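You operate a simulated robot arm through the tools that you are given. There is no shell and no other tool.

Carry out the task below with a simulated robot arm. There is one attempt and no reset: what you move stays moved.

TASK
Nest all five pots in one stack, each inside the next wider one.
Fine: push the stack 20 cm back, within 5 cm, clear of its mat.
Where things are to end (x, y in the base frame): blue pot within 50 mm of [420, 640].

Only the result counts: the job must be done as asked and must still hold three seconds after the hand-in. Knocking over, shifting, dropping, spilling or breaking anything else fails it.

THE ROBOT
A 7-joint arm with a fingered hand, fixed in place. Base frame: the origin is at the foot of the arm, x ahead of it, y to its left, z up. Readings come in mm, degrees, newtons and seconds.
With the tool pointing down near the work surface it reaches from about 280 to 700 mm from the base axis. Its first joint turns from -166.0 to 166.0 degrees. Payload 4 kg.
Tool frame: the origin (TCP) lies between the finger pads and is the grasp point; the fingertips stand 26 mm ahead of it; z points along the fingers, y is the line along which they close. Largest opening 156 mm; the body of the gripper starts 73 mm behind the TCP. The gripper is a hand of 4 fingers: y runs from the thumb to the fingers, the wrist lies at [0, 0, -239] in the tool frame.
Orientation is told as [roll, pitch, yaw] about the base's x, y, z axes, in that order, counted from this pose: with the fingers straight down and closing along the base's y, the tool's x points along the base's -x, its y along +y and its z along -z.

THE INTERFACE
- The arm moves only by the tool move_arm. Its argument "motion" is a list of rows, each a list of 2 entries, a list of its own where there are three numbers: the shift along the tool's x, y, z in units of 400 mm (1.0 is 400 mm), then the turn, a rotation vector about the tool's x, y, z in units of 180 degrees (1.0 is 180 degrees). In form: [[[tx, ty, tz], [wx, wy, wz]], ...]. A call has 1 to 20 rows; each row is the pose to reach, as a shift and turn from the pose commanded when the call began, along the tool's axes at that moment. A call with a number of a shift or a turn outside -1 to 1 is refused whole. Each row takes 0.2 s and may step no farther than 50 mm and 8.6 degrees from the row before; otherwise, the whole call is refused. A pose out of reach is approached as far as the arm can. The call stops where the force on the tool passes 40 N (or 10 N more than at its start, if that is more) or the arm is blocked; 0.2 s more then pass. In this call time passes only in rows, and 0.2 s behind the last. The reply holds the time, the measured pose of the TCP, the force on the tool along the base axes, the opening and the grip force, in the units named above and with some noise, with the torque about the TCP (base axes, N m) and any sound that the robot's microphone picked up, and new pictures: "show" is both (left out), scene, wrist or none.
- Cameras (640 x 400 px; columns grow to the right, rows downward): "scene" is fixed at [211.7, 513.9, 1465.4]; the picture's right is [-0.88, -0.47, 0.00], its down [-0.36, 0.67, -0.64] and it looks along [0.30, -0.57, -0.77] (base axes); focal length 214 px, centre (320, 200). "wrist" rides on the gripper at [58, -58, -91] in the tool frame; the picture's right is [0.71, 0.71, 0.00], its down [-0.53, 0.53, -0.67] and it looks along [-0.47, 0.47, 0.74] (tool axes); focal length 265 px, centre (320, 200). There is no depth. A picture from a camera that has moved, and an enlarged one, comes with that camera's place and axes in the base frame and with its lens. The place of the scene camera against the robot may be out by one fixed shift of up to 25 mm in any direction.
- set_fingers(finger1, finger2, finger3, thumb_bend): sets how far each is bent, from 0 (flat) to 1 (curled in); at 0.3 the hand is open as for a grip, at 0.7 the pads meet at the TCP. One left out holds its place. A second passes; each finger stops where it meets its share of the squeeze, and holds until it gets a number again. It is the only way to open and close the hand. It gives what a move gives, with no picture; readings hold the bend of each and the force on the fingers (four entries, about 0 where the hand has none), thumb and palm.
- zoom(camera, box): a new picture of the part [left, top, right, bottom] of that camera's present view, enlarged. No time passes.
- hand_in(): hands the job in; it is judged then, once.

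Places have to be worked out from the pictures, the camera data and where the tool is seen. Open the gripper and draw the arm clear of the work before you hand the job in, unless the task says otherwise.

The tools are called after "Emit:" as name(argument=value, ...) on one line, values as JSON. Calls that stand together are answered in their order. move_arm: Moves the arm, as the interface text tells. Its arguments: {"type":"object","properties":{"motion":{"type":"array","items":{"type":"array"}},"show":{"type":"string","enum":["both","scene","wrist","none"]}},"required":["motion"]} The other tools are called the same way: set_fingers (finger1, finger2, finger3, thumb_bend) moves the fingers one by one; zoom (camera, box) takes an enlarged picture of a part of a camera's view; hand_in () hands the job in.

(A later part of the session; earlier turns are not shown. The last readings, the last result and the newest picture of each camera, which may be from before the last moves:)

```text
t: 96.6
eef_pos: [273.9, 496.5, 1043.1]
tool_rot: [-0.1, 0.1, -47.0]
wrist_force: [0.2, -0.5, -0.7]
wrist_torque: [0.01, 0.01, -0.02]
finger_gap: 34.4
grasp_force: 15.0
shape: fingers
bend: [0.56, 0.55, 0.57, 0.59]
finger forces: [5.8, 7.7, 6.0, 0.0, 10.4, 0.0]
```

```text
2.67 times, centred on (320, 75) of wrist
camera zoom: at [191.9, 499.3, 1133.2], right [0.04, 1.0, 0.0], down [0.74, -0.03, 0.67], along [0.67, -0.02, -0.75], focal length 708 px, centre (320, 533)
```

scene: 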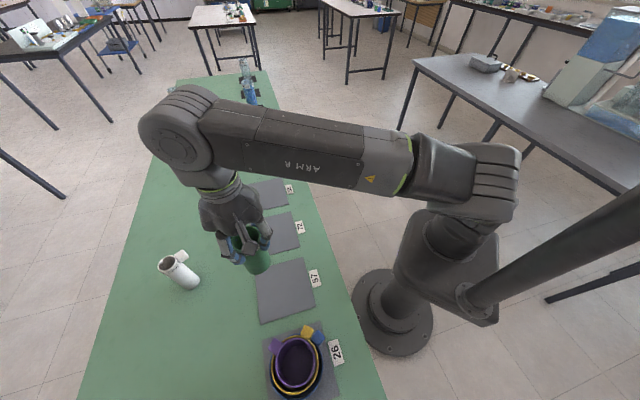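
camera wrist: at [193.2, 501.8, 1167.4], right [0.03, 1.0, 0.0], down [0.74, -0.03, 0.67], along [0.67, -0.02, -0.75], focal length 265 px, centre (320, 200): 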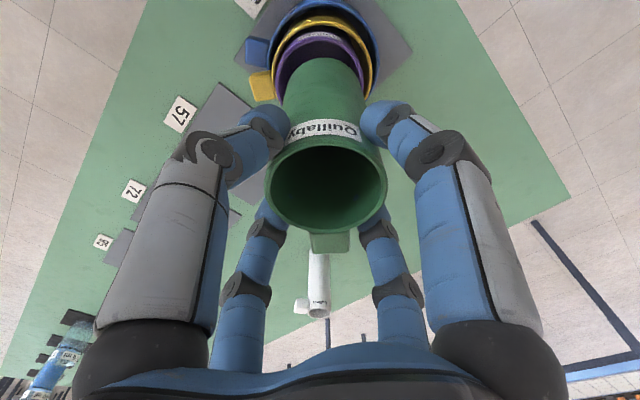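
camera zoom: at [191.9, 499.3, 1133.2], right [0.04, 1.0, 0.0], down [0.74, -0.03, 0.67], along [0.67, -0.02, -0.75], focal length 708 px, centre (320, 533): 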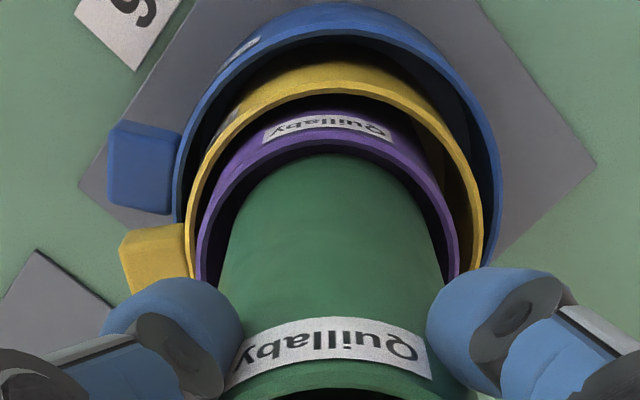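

Centred within about a millimetre and entering. I lower on to about z 985.

Emit:
move_arm(motion=[[[0, 0, 0.03], [0, 0, 0]], [[0, 0, 0.06], [0, 0, 0]], [[0, 0, 0.09], [0, 0, 0]], [[0, 0, 0.12], [0, 0, 0]], [[0, 0, 0.145], [0, 0, 0]]], show="none")

Emit:
zoom(camera="wrist", box=[200, 0, 440, 150])

```text
t: 97.8
eef_pos: [275.1, 497.5, 984.1]
tool_rot: [0.1, 0.0, -47.1]
wrist_force: [-0.1, -0.4, 0.0]
wrist_torque: [-0.03, 0.03, 0.03]
finger_gap: 34.1
grasp_force: 14.4
shape: fingers
bend: [0.56, 0.55, 0.57, 0.59]
finger forces: [5.9, 7.7, 6.1, 0.0, 10.4, 0.0]
```

```text
2.67 times, centred on (320, 75) of wrist
camera zoom: at [192.3, 499.8, 1075.7], right [0.04, 1.0, 0.0], down [0.74, -0.03, 0.67], along [0.67, -0.02, -0.75], focal length 708 px, centre (320, 533)
```

zoom: 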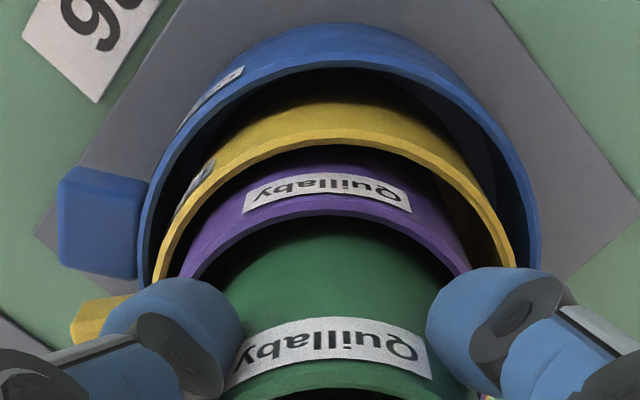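

No contact so far. I lower to about z 964 in small steps and check the force.

Emit:
move_arm(motion=[[[0, 0, 0.02], [0, 0, 0]], [[0, 0, 0.035], [0, 0, 0]], [[0, 0, 0.045], [0, 0, 0]], [[0, 0, 0.05], [0, 0, 0]]], show="none")

```text
t: 98.8
eef_pos: [273.8, 495.3, 964.8]
tool_rot: [-0.2, 0.1, -47.1]
wrist_force: [0.0, 0.1, -1.6]
wrist_torque: [-0.02, 0.01, 0.01]
finger_gap: 34.2
grasp_force: 14.7
shape: fingers
bend: [0.56, 0.55, 0.57, 0.59]
finger forces: [6.0, 7.7, 6.0, 0.0, 10.4, 0.0]
```

Still free at z≈965. Two more 2 mm steps.

Emit:
move_arm(motion=[[[0, 0, 0.005], [0, 0, 0]], [[0, 0, 0.01], [0, 0, 0]]], show="none")

Emit:
zoom(camera="wrist", box=[120, 0, 520, 280])

```text
t: 99.4
eef_pos: [275.0, 495.9, 961.0]
tool_rot: [-0.1, 0.2, -47.1]
wrist_force: [0.1, 0.0, 1.3]
wrist_torque: [0.05, -0.02, 0.0]
finger_gap: 34.2
grasp_force: 15.7
shape: fingers
bend: [0.56, 0.55, 0.57, 0.59]
finger forces: [6.2, 9.3, 6.0, 0.0, 10.5, 0.0]
```

```text
1.43 times, centred on (320, 140) of wrist
camera zoom: at [192.2, 498.8, 1052.1], right [0.04, 1.0, 0.0], down [0.74, -0.03, 0.67], along [0.67, -0.02, -0.75], focal length 379 px, centre (320, 286)
```

zoom: 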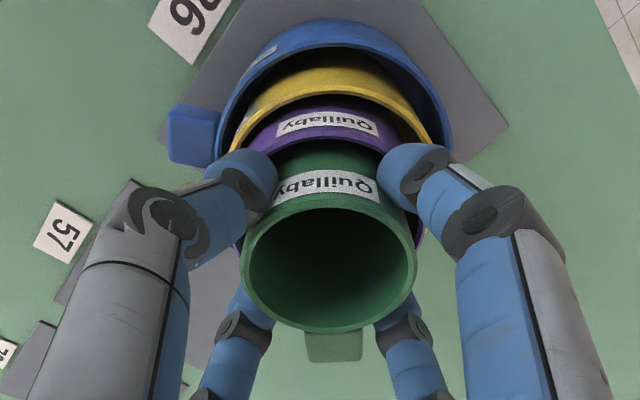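

Finger 2 begins to touch purple's rim, so the seat is only ~4 mm away. I release here gently.

Emit:
move_arm(motion=[[[0, 0, -0.003], [0, 0, 0]]], show="none")

Emit:
set_fingers(finger1=0.52, finger2=0.52, finger3=0.52, thumb_bend=0.52)

Emit:
set_fingers(finger1=0.3, finger2=0.3, finger3=0.3, thumb_bend=0.3)

Emit:
move_arm(motion=[[[0, 0, -0.06], [0, 0, 0]], [[0, 0, -0.15], [0, 0, 0]], [[0, 0, -0.23], [0, 0, 0]]], show="wrist")

Emit:
zoom(camera="wrist", box=[200, 0, 440, 200])

```text
t: 99.8
eef_pos: [273.5, 496.0, 961.0]
tool_rot: [-0.1, 0.1, -47.0]
wrist_force: [-0.4, 0.2, -1.0]
wrist_torque: [0.0, -0.02, -0.01]
finger_gap: 34.4
grasp_force: 14.8
shape: fingers
bend: [0.56, 0.55, 0.57, 0.59]
finger forces: [5.9, 7.7, 5.9, 0.0, 10.3, 0.0]
```

```text
t: 100.8
eef_pos: [273.0, 497.0, 961.1]
tool_rot: [-0.1, 0.0, -47.0]
wrist_force: [0.7, 0.0, -1.5]
wrist_torque: [-0.02, -0.05, 0.02]
finger_gap: 44.9
grasp_force: 0.2
shape: fingers
bend: [0.52, 0.52, 0.52, 0.52]
finger forces: [0.0, 0.1, 0.1, 0.1, 0.0, 0.1]
```

```text
t: 101.8
eef_pos: [273.8, 495.9, 961.3]
tool_rot: [-0.1, 0.1, -47.2]
wrist_force: [0.1, -0.6, -0.1]
wrist_torque: [-0.02, -0.01, 0.0]
finger_gap: 106.4
grasp_force: 0.0
shape: fingers
bend: [0.3, 0.3, 0.3, 0.3]
finger forces: [0.0, 0.0, 0.0, 0.1, 0.0, 0.0]
```

```text
t: 102.6
eef_pos: [274.2, 496.6, 1053.8]
tool_rot: [-0.2, 0.0, -47.0]
wrist_force: [-0.7, 0.9, 0.1]
wrist_torque: [-0.02, 0.0, -0.01]
finger_gap: 106.2
grasp_force: 0.1
shape: fingers
bend: [0.3, 0.3, 0.3, 0.3]
finger forces: [0.0, 0.0, 0.0, 0.1, 0.0, 0.0]
camera wrist: at [192.8, 499.7, 1144.9], right [0.04, 1.0, 0.0], down [0.75, -0.03, 0.67], along [0.67, -0.02, -0.75], focal length 265 px, centre (320, 200)
```

wrist: 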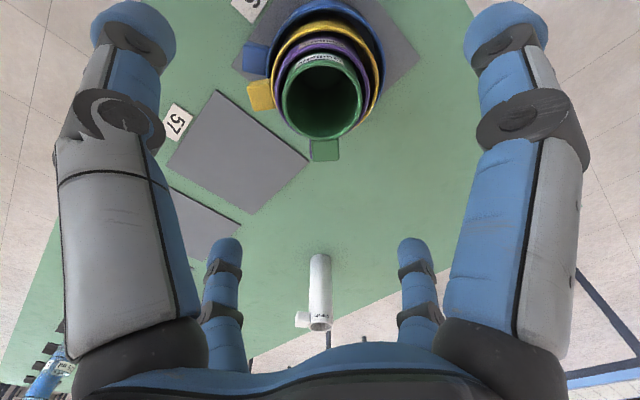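

```text
2.00 times, centred on (320, 100) of wrist
camera zoom: at [192.8, 499.7, 1144.9], right [0.04, 1.0, 0.0], down [0.75, -0.03, 0.67], along [0.67, -0.02, -0.75], focal length 531 px, centre (320, 400)
```

zoom: 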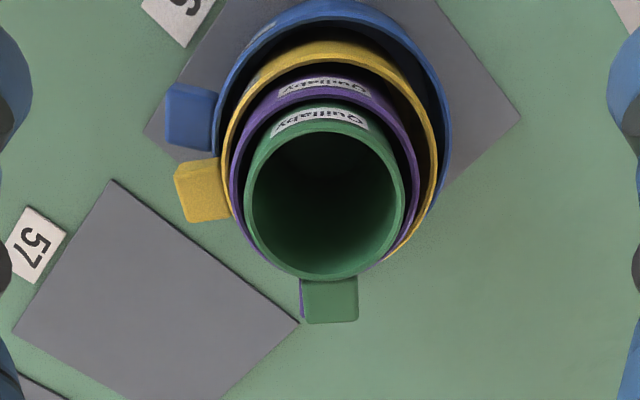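

Green is seated in purple; four pots are nested (green rim ≈950). White stands beyond vertical reach (r≈810), so I'll fetch it with the tool tilted outward. First I swing to a≈37°, keeping the elbow high.

Emit:
move_arm(motion=[[[-0.093, 0.041, 0], [0, 0, 0.0225]], [[-0.1895, 0.0756, 0], [0, 0, 0.045]], [[-0.2891, 0.1037, 0], [0, 0, 0.0675]], [[-0.3915, 0.1244, 0], [0, 0, 0.09]], [[-0.4961, 0.138, 0], [0, 0, 0.1125]], [[-0.6024, 0.1438, 0], [0, 0, 0.135]]], show="wrist")

Emit:
zoom(camera="wrist", box=[400, 80, 640, 280])

```text
t: 104.0
eef_pos: [478.4, 359.6, 1051.9]
tool_rot: [-0.2, 0.1, -71.5]
wrist_force: [0.4, -0.2, -0.1]
wrist_torque: [-0.02, -0.04, 0.0]
finger_gap: 106.5
grasp_force: 0.1
shape: fingers
bend: [0.3, 0.3, 0.3, 0.3]
finger forces: [0.1, 0.0, 0.0, 0.0, 0.0, 0.1]
camera wrist: at [405.1, 396.1, 1143.8], right [0.44, 0.9, 0.0], down [0.67, -0.33, 0.67], along [0.6, -0.3, -0.75], focal length 265 px, centre (320, 200)
```

wrist: 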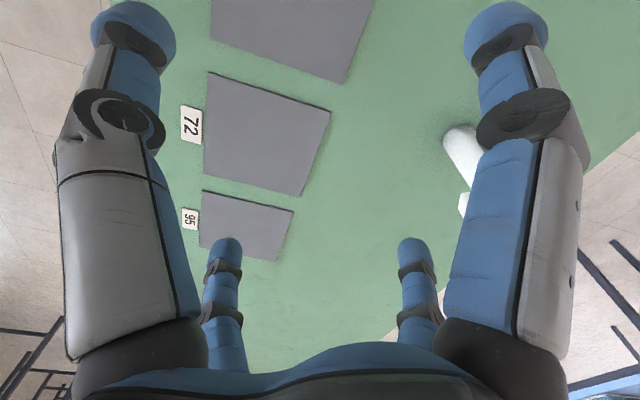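

```text
2.00 times, centred on (520, 180) of wrist
camera zoom: at [405.1, 396.1, 1143.8], right [0.44, 0.9, 0.0], down [0.67, -0.33, 0.67], along [0.6, -0.3, -0.75], focal length 531 px, centre (-80, 240)
```

zoom: 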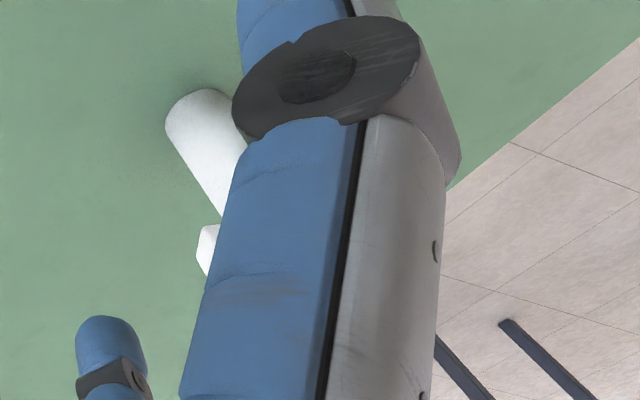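

White is mostly hidden behind a finger here. I turn yaw to −143° (so two opposite fingers will lie left and right of white); the camera will then look at it as I approach.

Emit:
move_arm(motion=[[[0, 0, 0], [0, 0, 0.0442]], [[0, 0, 0], [0, 0, 0.0885]], [[0, 0, 0], [0, 0, 0.1327]], [[0, 0, 0], [0, 0, 0.1769]], [[0, 0, 0], [0, 0, 0.2212]], [[0, 0, 0], [0, 0, 0.2654]], [[0, 0, 0], [0, 0, 0.3096]], [[0, 0, 0], [0, 0, 0.3539]], [[0, 0, 0], [0, 0, 0.3981]]], show="both")

```text
t: 106.0
eef_pos: [479.7, 359.0, 1054.2]
tool_rot: [0.0, -0.1, -143.2]
wrist_force: [0.0, -0.3, 0.2]
wrist_torque: [-0.02, -0.02, 0.02]
finger_gap: 106.6
grasp_force: 0.1
shape: fingers
bend: [0.3, 0.3, 0.3, 0.3]
finger forces: [0.0, 0.0, 0.1, 0.1, 0.0, 0.1]
camera wrist: at [491.7, 440.3, 1144.6], right [0.99, -0.14, 0.0], down [-0.1, -0.74, 0.67], along [-0.1, -0.66, -0.74], focal length 265 px, centre (320, 200)
```

scene: 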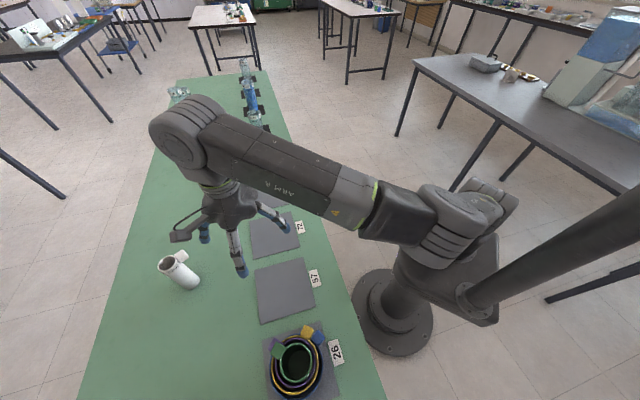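
wrist: 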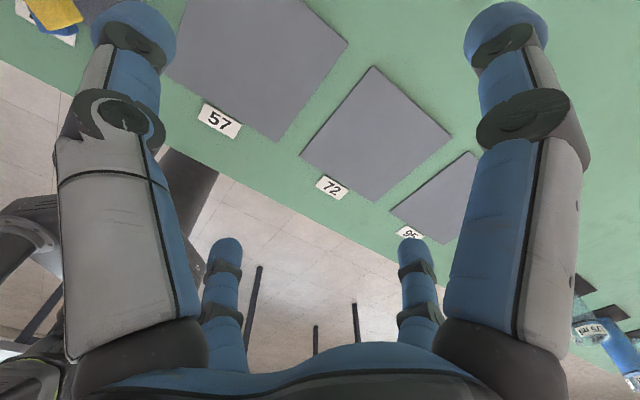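

Scene view shows the four nested pots and white standing alone. I zoom in on white to fix its position.

Emit:
zoom(camera="scene", box=[140, 235, 220, 305])

Emit:
zoom(camera="scene", box=[250, 310, 350, 400])

```text
5.71 times, centred on (180, 270) of scene
camera zoom: at [211.7, 513.9, 1465.4], right [-0.88, -0.47, 0.0], down [-0.36, 0.67, -0.64], along [0.3, -0.57, -0.77], focal length 1226 px, centre (1120, -200)
```

zoom: 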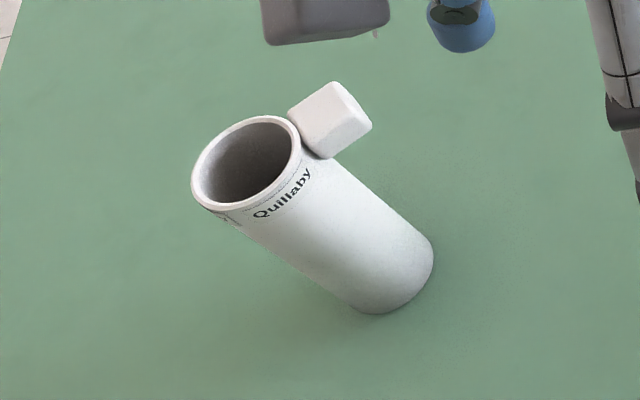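

```text
4.44 times, centred on (300, 355) of scene
camera zoom: at [211.7, 513.9, 1465.4], right [-0.88, -0.47, 0.0], down [-0.36, 0.67, -0.64], along [0.3, -0.57, -0.77], focal length 953 px, centre (409, -489)
```

zoom: 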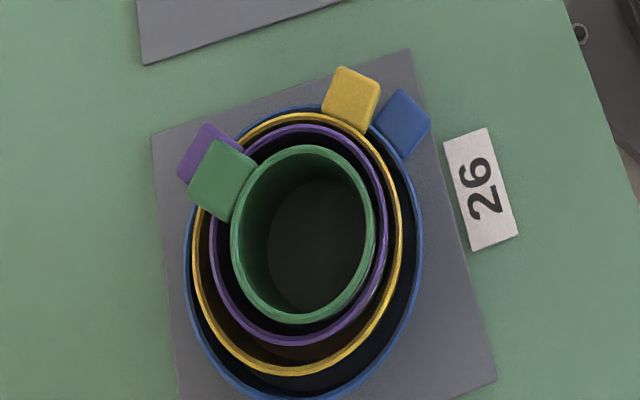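

White is at about (652.5,486), rim z≈952, handle az ≈247°. I tilt the tool 35° outward and go to a standoff 120 mm short of it along the tool axis.

Emit:
move_arm(motion=[[[0.0728, 0.0007, 0.0155], [0, 0.0389, 0]], [[0.1456, 0.0014, 0.031], [0, 0.0778, 0]], [[0.2184, 0.0021, 0.0465], [0, 0.1167, 0]], [[0.2912, 0.0028, 0.062], [0, 0.1556, 0]], [[0.364, 0.0035, 0.0775], [0, 0.1944, 0]]], show="both")

```text
t: 107.2
eef_pos: [597.2, 446.2, 1021.4]
tool_rot: [0.0, 35.0, -143.1]
wrist_force: [0.5, 0.0, -0.2]
wrist_torque: [0.01, -0.01, -0.01]
finger_gap: 106.4
grasp_force: 0.0
shape: fingers
bend: [0.3, 0.3, 0.3, 0.3]
finger forces: [0.0, 0.0, 0.0, 0.0, 0.0, 0.1]
camera wrist: at [558.2, 488.9, 1130.1], right [0.89, -0.22, 0.4], down [-0.33, -0.91, 0.24], along [0.32, -0.35, -0.88], focal length 265 px, centre (320, 200)
```

scene: 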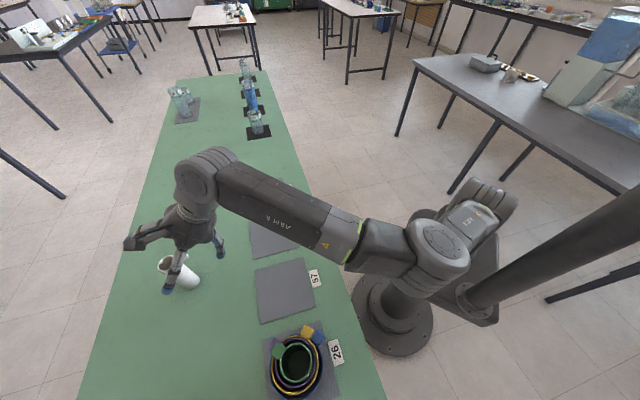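
wrist: 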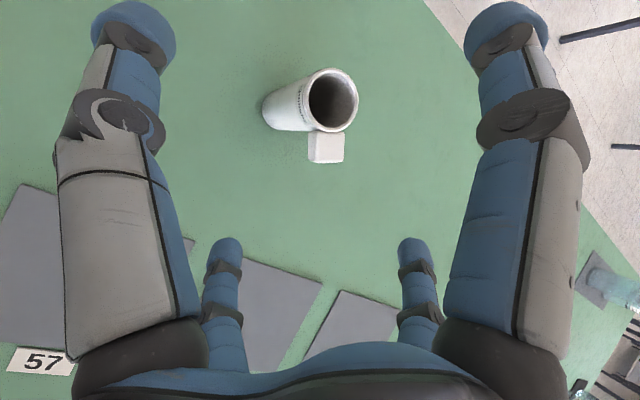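

White is clearly in view between the fingers. I zoom in for its exact position.

Emit:
zoom(camera="wrist", box=[240, 40, 400, 180])

```text
2.86 times, centred on (320, 110) of wrist
camera zoom: at [558.2, 488.9, 1130.1], right [0.89, -0.22, 0.4], down [-0.33, -0.91, 0.24], along [0.32, -0.35, -0.88], focal length 758 px, centre (320, 457)
```

zoom: 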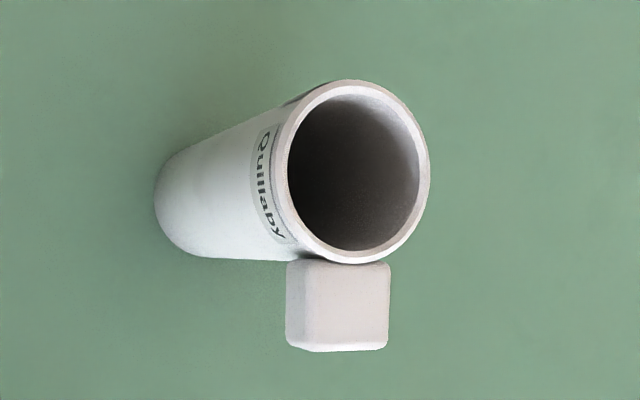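

White's axis is 62.7 mm outward of the hand and laterally aligned. I approach along the tool axis so that the TCP ends on its axis about 27 mm below the rim.

Emit:
move_arm(motion=[[[-0.0025, -0.0005, 0.08], [0, 0, 0]], [[-0.005, -0.001, 0.16], [0, 0, 0]], [[-0.0075, -0.0015, 0.23], [0, 0, 0]], [[-0.0098, -0.002, 0.2875], [0, 0, 0]]], show="both")

Emit:
zoom(camera="scene", box=[110, 200, 270, 320])

```text
t: 108.2
eef_pos: [648.5, 484.2, 923.5]
tool_rot: [0.0, 34.9, -143.0]
wrist_force: [0.2, -0.7, 0.2]
wrist_torque: [0.01, -0.04, 0.0]
finger_gap: 106.7
grasp_force: 0.0
shape: fingers
bend: [0.3, 0.3, 0.3, 0.3]
finger forces: [0.0, 0.0, 0.1, 0.0, 0.0, 0.0]
camera wrist: at [609.5, 527.3, 1032.0], right [0.89, -0.22, 0.4], down [-0.33, -0.91, 0.25], along [0.31, -0.35, -0.88], focal length 265 px, centre (320, 200)
```

scene: 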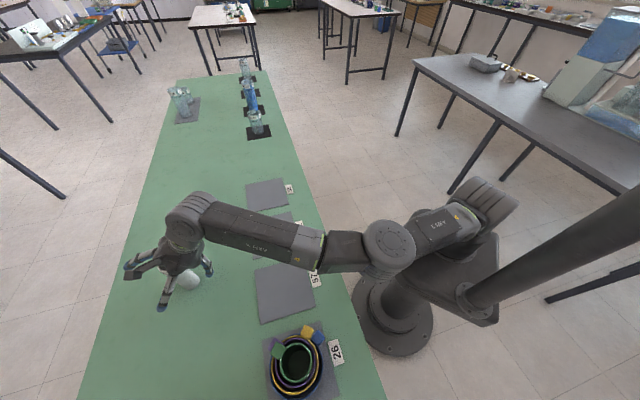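
wrist: 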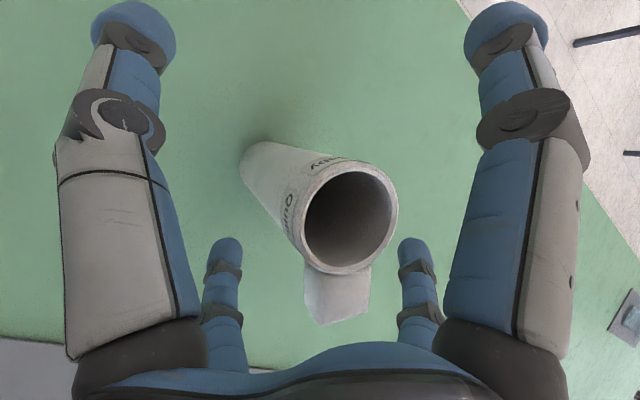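

```text
3.33 times, centred on (190, 260) of scene
camera zoom: at [211.7, 513.9, 1465.4], right [-0.88, -0.47, 0.0], down [-0.36, 0.67, -0.64], along [0.3, -0.57, -0.77], focal length 715 px, centre (753, 0)
```

zoom: 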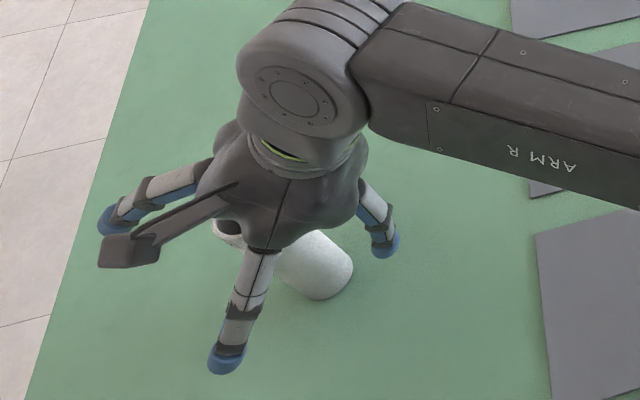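

The TCP is on white's axis within ~1 mm. I now close only the thumb and finger 2 partway to see which finger opposes the thumb.

Emit:
set_fingers(finger2=0.45, thumb_bend=0.45)

Emit:
zoom(camera="wrist", box=[0, 0, 640, 400])

```text
t: 109.2
eef_pos: [648.8, 484.3, 924.0]
tool_rot: [-0.1, 34.8, -143.2]
wrist_force: [0.1, -0.1, -0.2]
wrist_torque: [0.0, -0.02, 0.0]
finger_gap: 88.3
grasp_force: 0.1
shape: fingers
bend: [0.3, 0.45, 0.3, 0.45]
finger forces: [0.1, 0.0, 0.0, 0.0, 0.0, 0.1]
```

```text
1.00 times, centred on (320, 200) of wrist (not enlarged: the box is as wide or as high as the picture)
camera zoom: at [609.5, 527.0, 1032.3], right [0.89, -0.22, 0.4], down [-0.33, -0.91, 0.25], along [0.31, -0.35, -0.88], focal length 265 px, centre (320, 200)
```

zoom: 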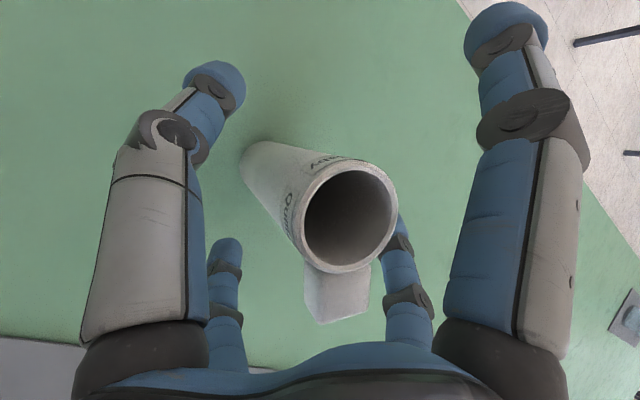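

Finger 2 opposes the thumb, so those two pinch left and right. I close them onto white.

Emit:
set_fingers(finger2=0.57, thumb_bend=0.57)

Emit:
set_fingers(finger2=0.7, thumb_bend=0.7)

Emit:
zoom(camera="wrist", box=[120, 50, 520, 330])

```text
t: 110.2
eef_pos: [648.0, 484.3, 923.4]
tool_rot: [-0.1, 34.9, -143.1]
wrist_force: [0.3, -0.3, -0.2]
wrist_torque: [0.0, 0.03, 0.0]
finger_gap: 77.6
grasp_force: 0.0
shape: fingers
bend: [0.3, 0.56, 0.3, 0.56]
finger forces: [0.0, 0.0, 0.0, 0.0, 0.0, 0.0]
```

```text
t: 111.2
eef_pos: [649.3, 483.8, 924.1]
tool_rot: [-0.2, 34.8, -143.2]
wrist_force: [0.1, -0.4, 0.5]
wrist_torque: [0.01, 0.0, -0.01]
finger_gap: 71.2
grasp_force: 0.0
shape: fingers
bend: [0.3, 0.7, 0.3, 0.7]
finger forces: [0.1, 0.1, 0.1, 0.1, 0.0, 0.0]
```

```text
1.43 times, centred on (320, 190) of wrist
camera zoom: at [609.5, 527.0, 1032.2], right [0.89, -0.22, 0.4], down [-0.33, -0.91, 0.25], along [0.31, -0.35, -0.88], focal length 379 px, centre (320, 214)
```

zoom: 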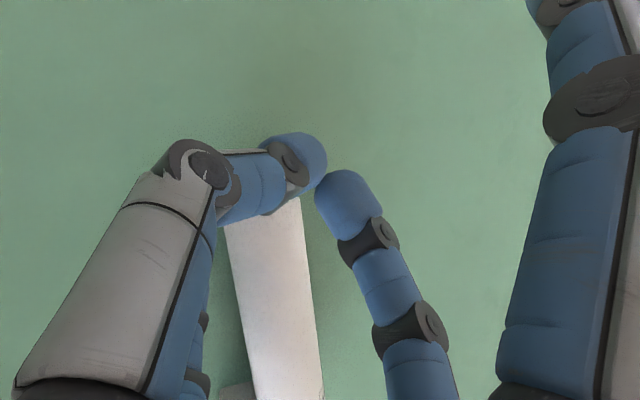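

The fingers closed with no force and white has moved, which is not good. I look at the scene before anything else.

Emit:
zoom(camera="scene", box=[110, 200, 270, 320])

Emit:
zoom(camera="wrist", box=[0, 0, 640, 400])

```text
3.33 times, centred on (190, 260) of scene
camera zoom: at [211.7, 513.9, 1465.4], right [-0.88, -0.47, 0.0], down [-0.36, 0.67, -0.64], along [0.3, -0.57, -0.77], focal length 715 px, centre (753, 0)
```

zoom: 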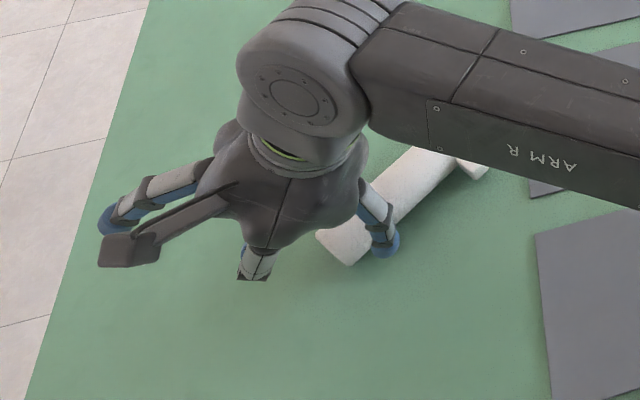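

```text
1.00 times, centred on (320, 200) of wrist (not enlarged: the box is as wide or as high as the picture)
camera zoom: at [609.5, 527.0, 1032.2], right [0.89, -0.22, 0.4], down [-0.33, -0.91, 0.25], along [0.31, -0.35, -0.88], focal length 265 px, centre (320, 200)
```

zoom: 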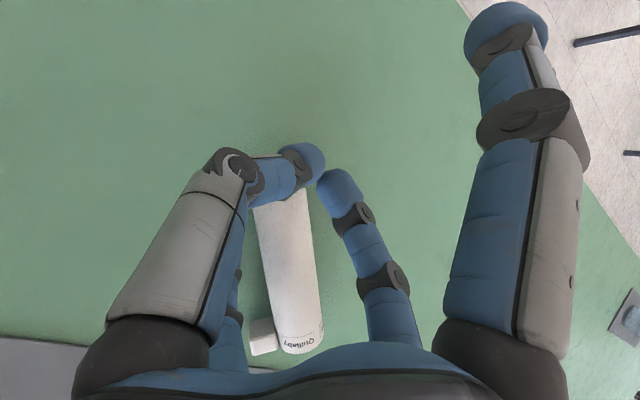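

White was squeezed out and tipped over toward the robot: the fingertips meet about 30 mm ahead of the TCP, so with the tilt they caught its edge. It lies still on the table. I retreat straight back along the tool axis, away from it.

Emit:
move_arm(motion=[[[0, 0, -0.05], [0, 0, 0]], [[0, 0, -0.12], [0, 0, 0]], [[0, 0, -0.21], [0, 0, 0]], [[0, 0, -0.3], [0, 0, 0]]], show="both")

Emit:
zoom(camera="scene", box=[110, 200, 270, 320])

```text
t: 112.2
eef_pos: [591.3, 444.1, 1023.9]
tool_rot: [-0.1, 34.9, -142.9]
wrist_force: [-0.3, 0.1, -0.1]
wrist_torque: [0.01, 0.02, 0.0]
finger_gap: 71.0
grasp_force: 0.1
shape: fingers
bend: [0.3, 0.7, 0.3, 0.7]
finger forces: [0.0, 0.1, 0.0, 0.1, 0.0, 0.1]
camera wrist: at [551.8, 486.4, 1131.3], right [0.89, -0.22, 0.4], down [-0.33, -0.91, 0.25], along [0.31, -0.35, -0.88], focal length 265 px, centre (320, 200)
```

scene: 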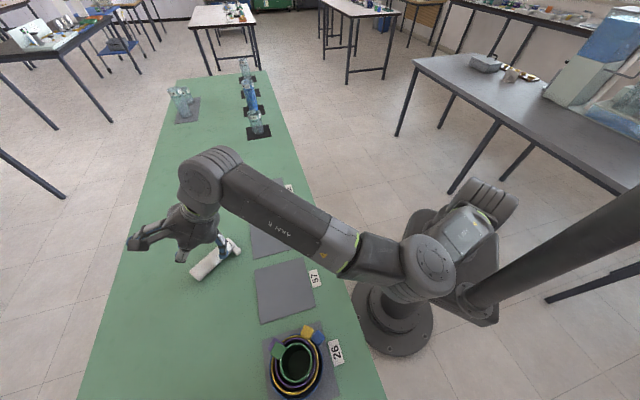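
wrist: 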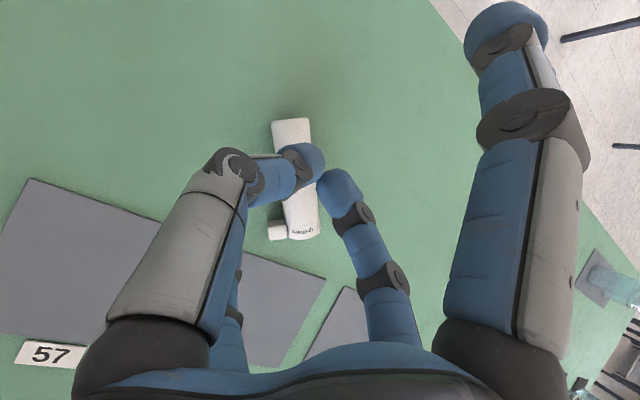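

```text
3.33 times, centred on (190, 260) of scene
camera zoom: at [211.7, 513.9, 1465.4], right [-0.88, -0.47, 0.0], down [-0.36, 0.67, -0.64], along [0.3, -0.57, -0.77], focal length 715 px, centre (753, 0)
```

zoom: 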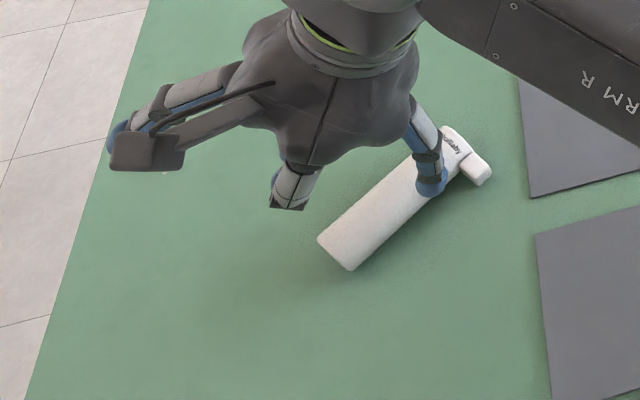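

It lies at rest from about (648,468) (base) to (624,342) (mouth), with the handle flat to its −x side. I open the fingers and set fingers 1 and 3 flat, both to see how they sit and to measure the pot.

Emit:
set_fingers(finger1=0.0, finger2=0.3, finger3=0.0, thumb_bend=0.3)

Emit:
zoom(camera="wrist", box=[0, 0, 640, 400])

Emit:
zoom(camera="wrist", box=[220, 100, 380, 260])

Emit:
zoom(camera="scene", box=[110, 180, 270, 300])

```text
t: 113.2
eef_pos: [590.3, 442.5, 1022.0]
tool_rot: [-0.1, 34.9, -143.0]
wrist_force: [-1.1, -0.4, 0.1]
wrist_torque: [-0.01, -0.01, 0.01]
finger_gap: 129.6
grasp_force: 0.1
shape: fingers
bend: [0.01, 0.3, 0.01, 0.3]
finger forces: [0.0, 0.0, 0.0, 0.0, 0.1, 0.0]
```

```text
1.00 times, centred on (320, 200) of wrist (not enlarged: the box is as wide or as high as the picture)
camera zoom: at [552.2, 486.5, 1130.9], right [0.89, -0.22, 0.4], down [-0.33, -0.91, 0.25], along [0.31, -0.35, -0.88], focal length 265 px, centre (320, 200)
```

zoom: 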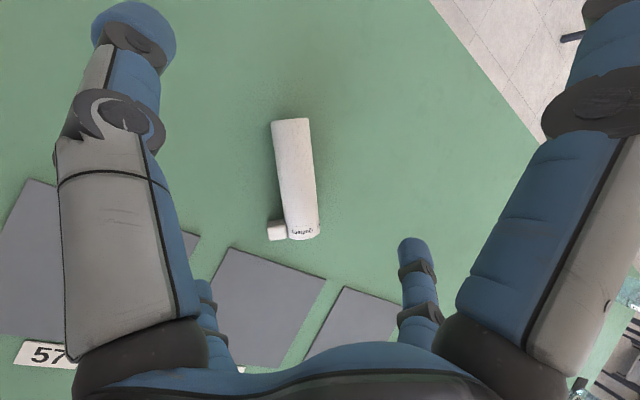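

```text
2.50 times, centred on (300, 180) of wrist
camera zoom: at [552.2, 486.5, 1130.9], right [0.89, -0.22, 0.4], down [-0.33, -0.91, 0.25], along [0.31, -0.35, -0.88], focal length 664 px, centre (370, 250)
```

zoom: 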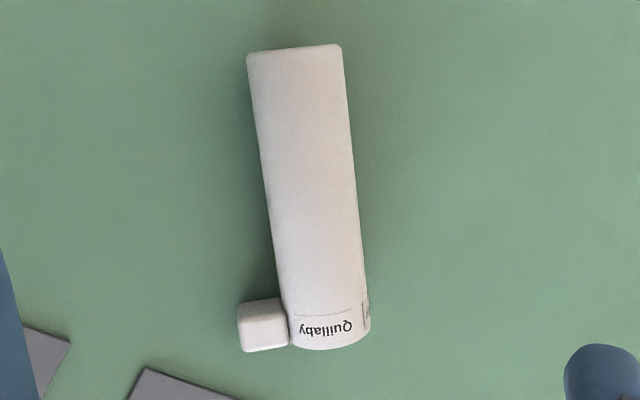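

```text
3.33 times, centred on (190, 240) of scene
camera zoom: at [211.7, 513.9, 1465.4], right [-0.88, -0.47, 0.0], down [-0.36, 0.67, -0.64], along [0.3, -0.57, -0.77], focal length 715 px, centre (753, 67)
```

zoom: 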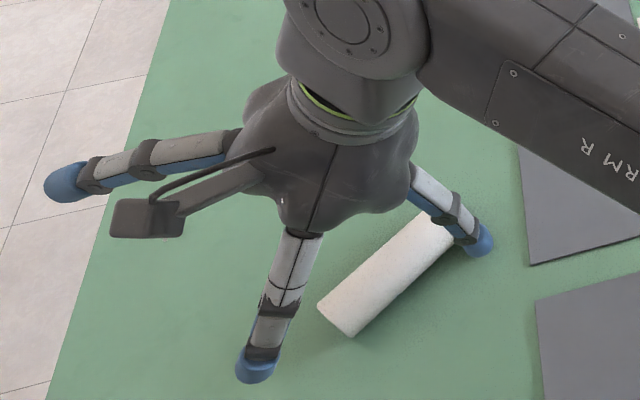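

From here I get a clean measurement: white lies from base (643,469) to mouth (625,335), D≈43. Plan: pinch it across its sides behind the handle, lift, and let the heavy base swing down so that it hangs upright. First I straighten the tool and draw back.

Emit:
move_arm(motion=[[[-0.0476, 0.0004, -0.0529], [0, -0.0389, 0]], [[-0.0952, 0.0008, -0.1058], [0, -0.0778, 0]], [[-0.1428, 0.0012, -0.1587], [0, -0.1167, 0]], [[-0.1904, 0.0016, -0.2116], [0, -0.1556, 0]], [[-0.238, 0.002, -0.2645], [0, -0.1944, 0]]], show="none")

```text
t: 114.4
eef_pos: [481.5, 358.0, 1057.4]
tool_rot: [-0.1, -0.3, -143.0]
wrist_force: [-1.0, -0.1, -0.3]
wrist_torque: [0.02, -0.01, 0.01]
finger_gap: 130.0
grasp_force: 0.1
shape: fingers
bend: [0.0, 0.3, 0.0, 0.3]
finger forces: [0.0, 0.1, 0.0, 0.1, 0.1, 0.0]
```

Now I turn yaw to −98.4° (pinch line across the lying pot) while moving to a staging point at (560,300,1000).

Emit:
move_arm(motion=[[[0.0116, 0.039, 0.0238], [0, 0, -0.0413]], [[0.0232, 0.0779, 0.0475], [0, 0, -0.0826]], [[0.0348, 0.1169, 0.0713], [0, 0, -0.1239]], [[0.0463, 0.1559, 0.095], [0, 0, -0.1652]], [[0.0579, 0.1948, 0.1188], [0, 0, -0.2065]], [[0.0695, 0.2338, 0.1425], [0, 0, -0.2478]]], show="none")

```text
t: 115.8
eef_pos: [560.1, 300.8, 998.2]
tool_rot: [-0.1, 0.0, -98.3]
wrist_force: [0.0, 0.1, 0.3]
wrist_torque: [-0.01, 0.0, 0.0]
finger_gap: 129.8
grasp_force: 0.0
shape: fingers
bend: [0.0, 0.3, 0.0, 0.3]
finger forces: [0.1, 0.0, 0.1, 0.0, 0.0, 0.0]
```

Staged. I tilt 20° toward the pot's base end and move to 100 mm short of the grasp.

Emit:
move_arm(motion=[[[0.0315, 0.0494, 0.0307], [0, 0.037, 0]], [[0.0631, 0.0988, 0.0613], [0, 0.0741, 0]], [[0.0946, 0.1482, 0.092], [0, 0.1111, 0]]], show="both")

Emit:
zoom(camera="wrist", box=[220, 40, 420, 240])

```text
t: 116.6
eef_pos: [622.4, 329.9, 962.3]
tool_rot: [-0.1, 20.1, -98.3]
wrist_force: [0.1, 0.4, 0.3]
wrist_torque: [-0.04, -0.04, -0.02]
finger_gap: 129.7
grasp_force: 0.0
shape: fingers
bend: [0.0, 0.3, 0.0, 0.3]
finger forces: [0.0, 0.0, 0.1, 0.0, 0.0, 0.0]
camera wrist: at [568.8, 362.0, 1067.2], right [0.8, 0.55, 0.24], down [0.42, -0.79, 0.45], along [0.44, -0.25, -0.86], focal length 265 px, centre (320, 200)
```

scene: 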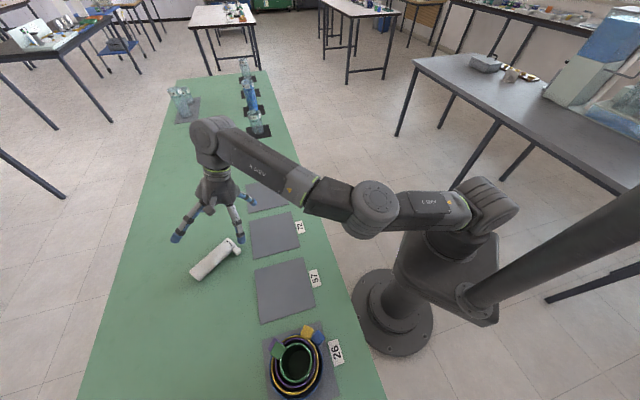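
wrist: 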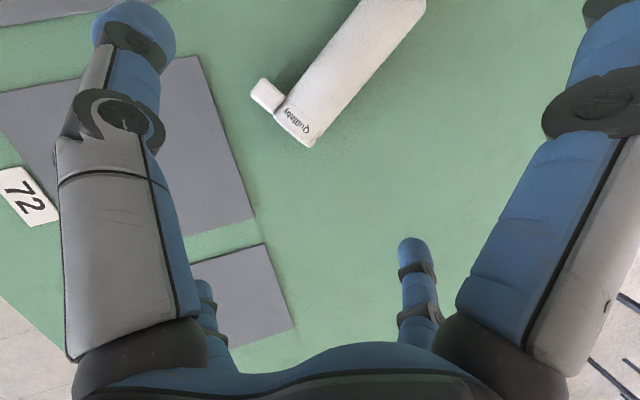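

```text
2.00 times, centred on (320, 140) of wrist
camera zoom: at [568.8, 362.0, 1067.2], right [0.8, 0.55, 0.24], down [0.42, -0.79, 0.45], along [0.44, -0.25, -0.86], focal length 531 px, centre (320, 320)
```

zoom: 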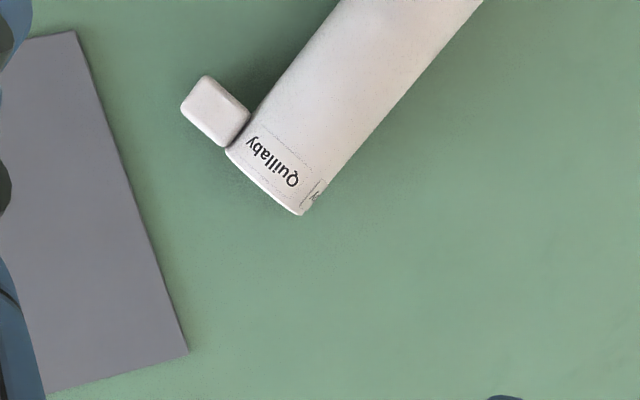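

From this angle: mouth at (625,337), axis az 82.7°, all consistent. I advance 60 mm along the tool axis and check the finger clearances.

Emit:
move_arm(motion=[[[0.001, 0.0015, 0.075], [0, 0, 0]], [[0.0022, 0.0033, 0.15], [0, 0, 0]]], show="both")

Emit:
zoom(camera="scene", box=[130, 190, 270, 300])

```text
t: 117.2
eef_pos: [629.6, 350.6, 906.3]
tool_rot: [-0.1, 20.0, -98.5]
wrist_force: [-0.7, 0.7, -0.8]
wrist_torque: [-0.02, 0.0, 0.03]
finger_gap: 129.6
grasp_force: 0.0
shape: fingers
bend: [0.0, 0.3, 0.0, 0.3]
finger forces: [0.0, 0.0, 0.0, 0.0, 0.1, 0.0]
camera wrist: at [574.9, 381.9, 1011.2], right [0.8, 0.55, 0.24], down [0.42, -0.79, 0.45], along [0.44, -0.26, -0.86], focal length 265 px, centre (320, 200)
```

scene: 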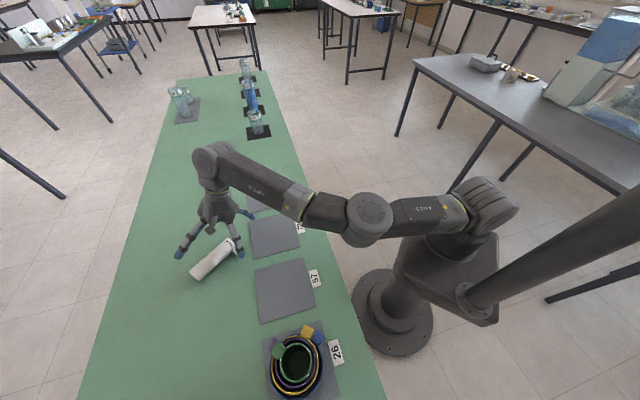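
wrist: 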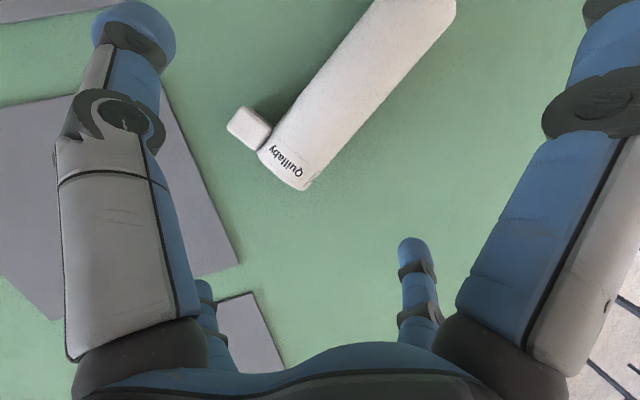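

```text
3.64 times, centred on (200, 245) of scene
camera zoom: at [211.7, 513.9, 1465.4], right [-0.88, -0.47, 0.0], down [-0.36, 0.67, -0.64], along [0.3, -0.57, -0.77], focal length 780 px, centre (756, 36)
```

zoom: 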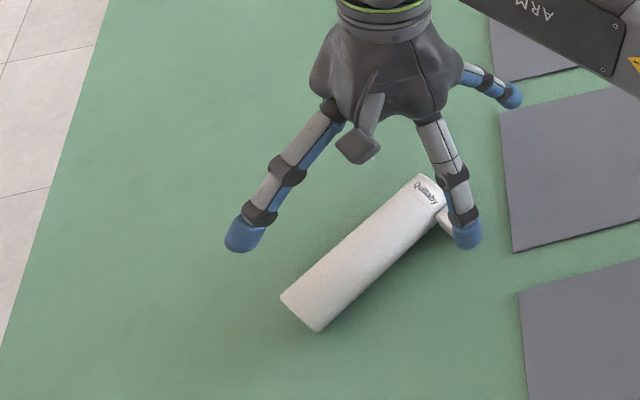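

Clearances look right: flat fingers ride well above the pot and table. I go the final 41 mm with a 2 mm lateral correction.

Emit:
move_arm(motion=[[[0, -0.003, 0.05], [0, 0, 0]], [[-0.0002, -0.0058, 0.085], [0, 0, 0]], [[-0.0002, -0.0058, 0.1035], [0, 0, 0]]], show="wrist")

Emit:
zoom(camera="scene", box=[130, 190, 270, 300])

```text
t: 118.0
eef_pos: [628.0, 364.5, 866.8]
tool_rot: [-0.1, 20.0, -98.3]
wrist_force: [0.8, 0.5, 4.6]
wrist_torque: [-0.51, 0.1, 0.01]
finger_gap: 129.8
grasp_force: 2.7
shape: fingers
bend: [0.0, 0.3, 0.0, 0.3]
finger forces: [0.0, 0.0, 5.0, 0.1, 0.1, 0.1]
camera wrist: at [574.3, 396.2, 972.8], right [0.8, 0.55, 0.24], down [0.42, -0.79, 0.45], along [0.44, -0.26, -0.86], focal length 265 px, centre (320, 200)
```

wrist: 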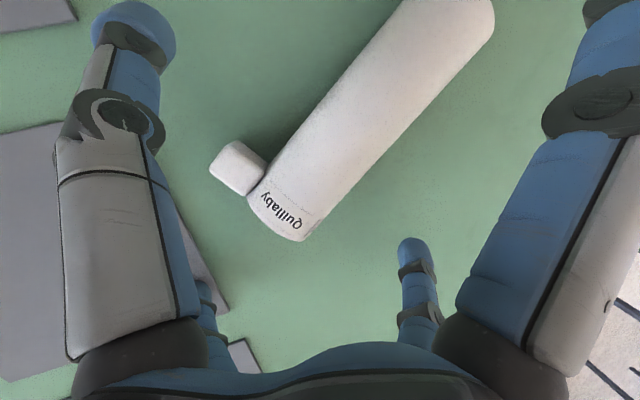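

```text
3.64 times, centred on (200, 245) of scene
camera zoom: at [211.7, 513.9, 1465.4], right [-0.88, -0.47, 0.0], down [-0.36, 0.67, -0.64], along [0.3, -0.57, -0.77], focal length 780 px, centre (756, 36)
```

zoom: 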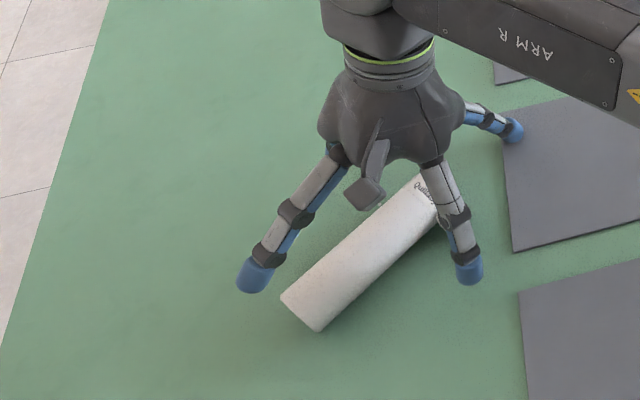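

Finger 3 just touches the table (5 N). I back off 4 mm, then close the thumb and finger 2 on the pot.

Emit:
move_arm(motion=[[[0, 0, -0.01], [0, 0, 0]]], show="none")

Emit:
set_fingers(finger2=0.54, thumb_bend=0.54)

Emit:
zoom(camera="wrist", box=[120, 20, 520, 300])

```text
t: 118.4
eef_pos: [627.7, 364.0, 870.3]
tool_rot: [-0.2, 20.0, -98.5]
wrist_force: [-0.3, 0.7, 0.8]
wrist_torque: [-0.03, 0.01, 0.02]
finger_gap: 129.8
grasp_force: 0.2
shape: fingers
bend: [0.0, 0.3, 0.0, 0.3]
finger forces: [0.1, 0.0, 0.1, 0.0, 0.1, 0.1]
```

```text
t: 119.4
eef_pos: [627.3, 363.2, 871.4]
tool_rot: [-0.1, 20.0, -98.5]
wrist_force: [-0.1, -0.2, 0.2]
wrist_torque: [0.04, 0.0, -0.03]
finger_gap: 109.5
grasp_force: 0.0
shape: fingers
bend: [0.0, 0.54, 0.0, 0.54]
finger forces: [0.0, 0.0, 0.1, 0.0, 0.1, 0.0]
```

```text
1.43 times, centred on (320, 160) of wrist
camera zoom: at [574.2, 394.6, 976.5], right [0.8, 0.55, 0.24], down [0.42, -0.79, 0.45], along [0.44, -0.26, -0.86], focal length 379 px, centre (320, 257)
```

zoom: 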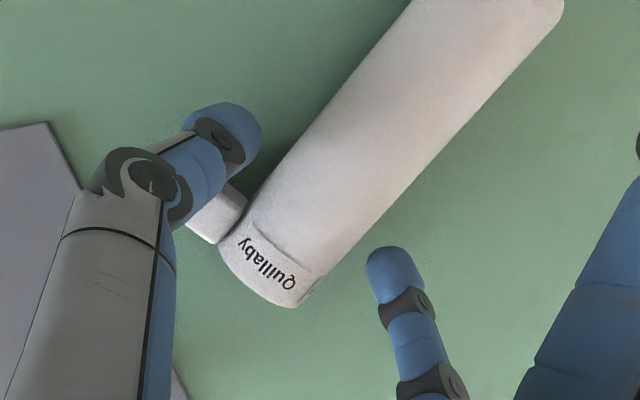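

Both tips straddle the pot just behind the handle. I close further in steps.

Emit:
set_fingers(finger2=0.6, thumb_bend=0.6)

Emit:
zoom(camera="wrist", box=[120, 20, 520, 300])

```text
t: 120.4
eef_pos: [627.6, 362.8, 870.3]
tool_rot: [-0.1, 19.9, -98.4]
wrist_force: [-0.4, -0.4, 0.0]
wrist_torque: [0.01, 0.01, -0.01]
finger_gap: 105.9
grasp_force: 0.3
shape: fingers
bend: [0.0, 0.6, 0.0, 0.6]
finger forces: [0.1, 0.1, 0.1, 0.0, 0.2, 0.1]
```

```text
1.43 times, centred on (320, 160) of wrist
camera zoom: at [574.2, 394.6, 976.4], right [0.8, 0.55, 0.24], down [0.42, -0.79, 0.45], along [0.44, -0.26, -0.86], focal length 379 px, centre (320, 257)
```

zoom: 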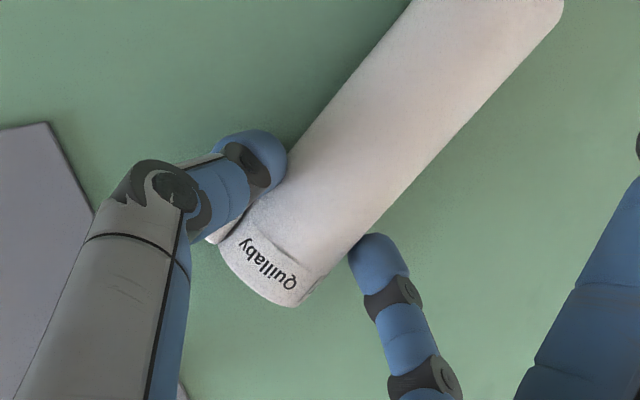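

Both are just touching, symmetric. I squeeze.

Emit:
set_fingers(finger2=0.72, thumb_bend=0.72)

Emit:
zoom(camera="wrist", box=[120, 20, 520, 300])

```text
t: 121.4
eef_pos: [628.0, 363.2, 871.1]
tool_rot: [-0.1, 20.0, -98.4]
wrist_force: [-0.7, 0.7, 0.6]
wrist_torque: [0.01, 0.0, 0.01]
finger_gap: 103.3
grasp_force: 8.3
shape: fingers
bend: [0.0, 0.57, 0.0, 0.67]
finger forces: [0.0, 8.1, 0.0, 0.1, 9.0, 0.0]
```

```text
1.43 times, centred on (320, 160) of wrist
camera zoom: at [574.2, 394.7, 976.5], right [0.8, 0.55, 0.24], down [0.42, -0.79, 0.45], along [0.44, -0.26, -0.86], focal length 379 px, centre (320, 257)
```

zoom: 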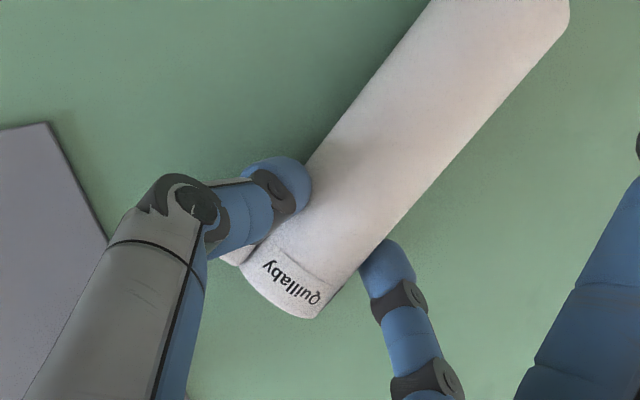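

Held with about 8–9 N from each side. I lift slowly 40 mm and watch whether the base end swings down.

Emit:
move_arm(motion=[[[0.0086, 0, -0.0235], [0, 0, 0]], [[0.0172, 0, -0.047], [0, 0, 0]], [[0.0258, 0, -0.0704], [0, 0, 0]], [[0.0344, 0, -0.0939], [0, 0, 0]]], show="both")

Emit:
zoom(camera="scene", box=[130, 190, 270, 300])

```text
t: 122.4
eef_pos: [628.2, 363.2, 909.2]
tool_rot: [-0.1, 20.0, -98.4]
wrist_force: [1.2, 0.1, -0.6]
wrist_torque: [-0.05, -0.02, -0.01]
finger_gap: 103.4
grasp_force: 7.6
shape: fingers
bend: [0.0, 0.57, 0.0, 0.67]
finger forces: [0.1, 7.6, 0.0, 0.0, 8.4, 0.1]
camera wrist: at [574.7, 394.5, 1015.2], right [0.8, 0.55, 0.24], down [0.42, -0.79, 0.45], along [0.44, -0.26, -0.86], focal length 265 px, centre (320, 200)
```

scene: 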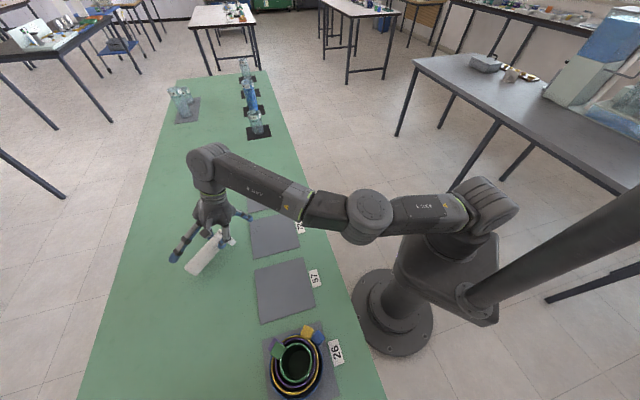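
wrist: 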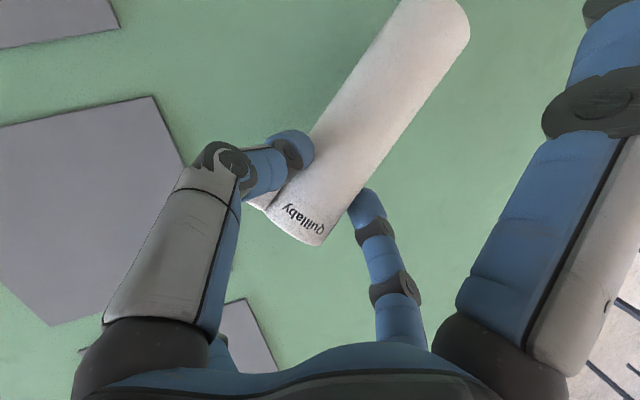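

```text
3.64 times, centred on (200, 245) of scene
camera zoom: at [211.7, 513.9, 1465.4], right [-0.88, -0.47, 0.0], down [-0.36, 0.67, -0.64], along [0.3, -0.57, -0.77], focal length 780 px, centre (756, 36)
```

zoom: 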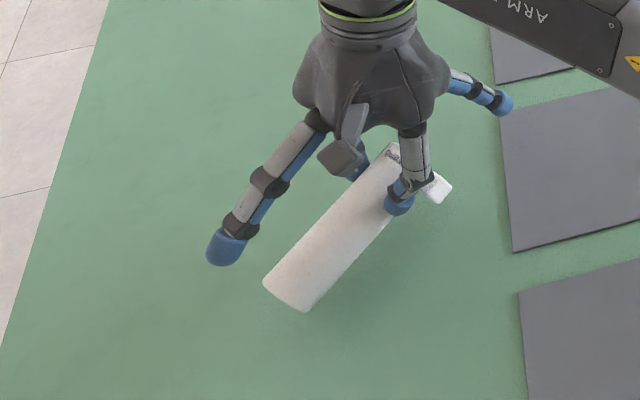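

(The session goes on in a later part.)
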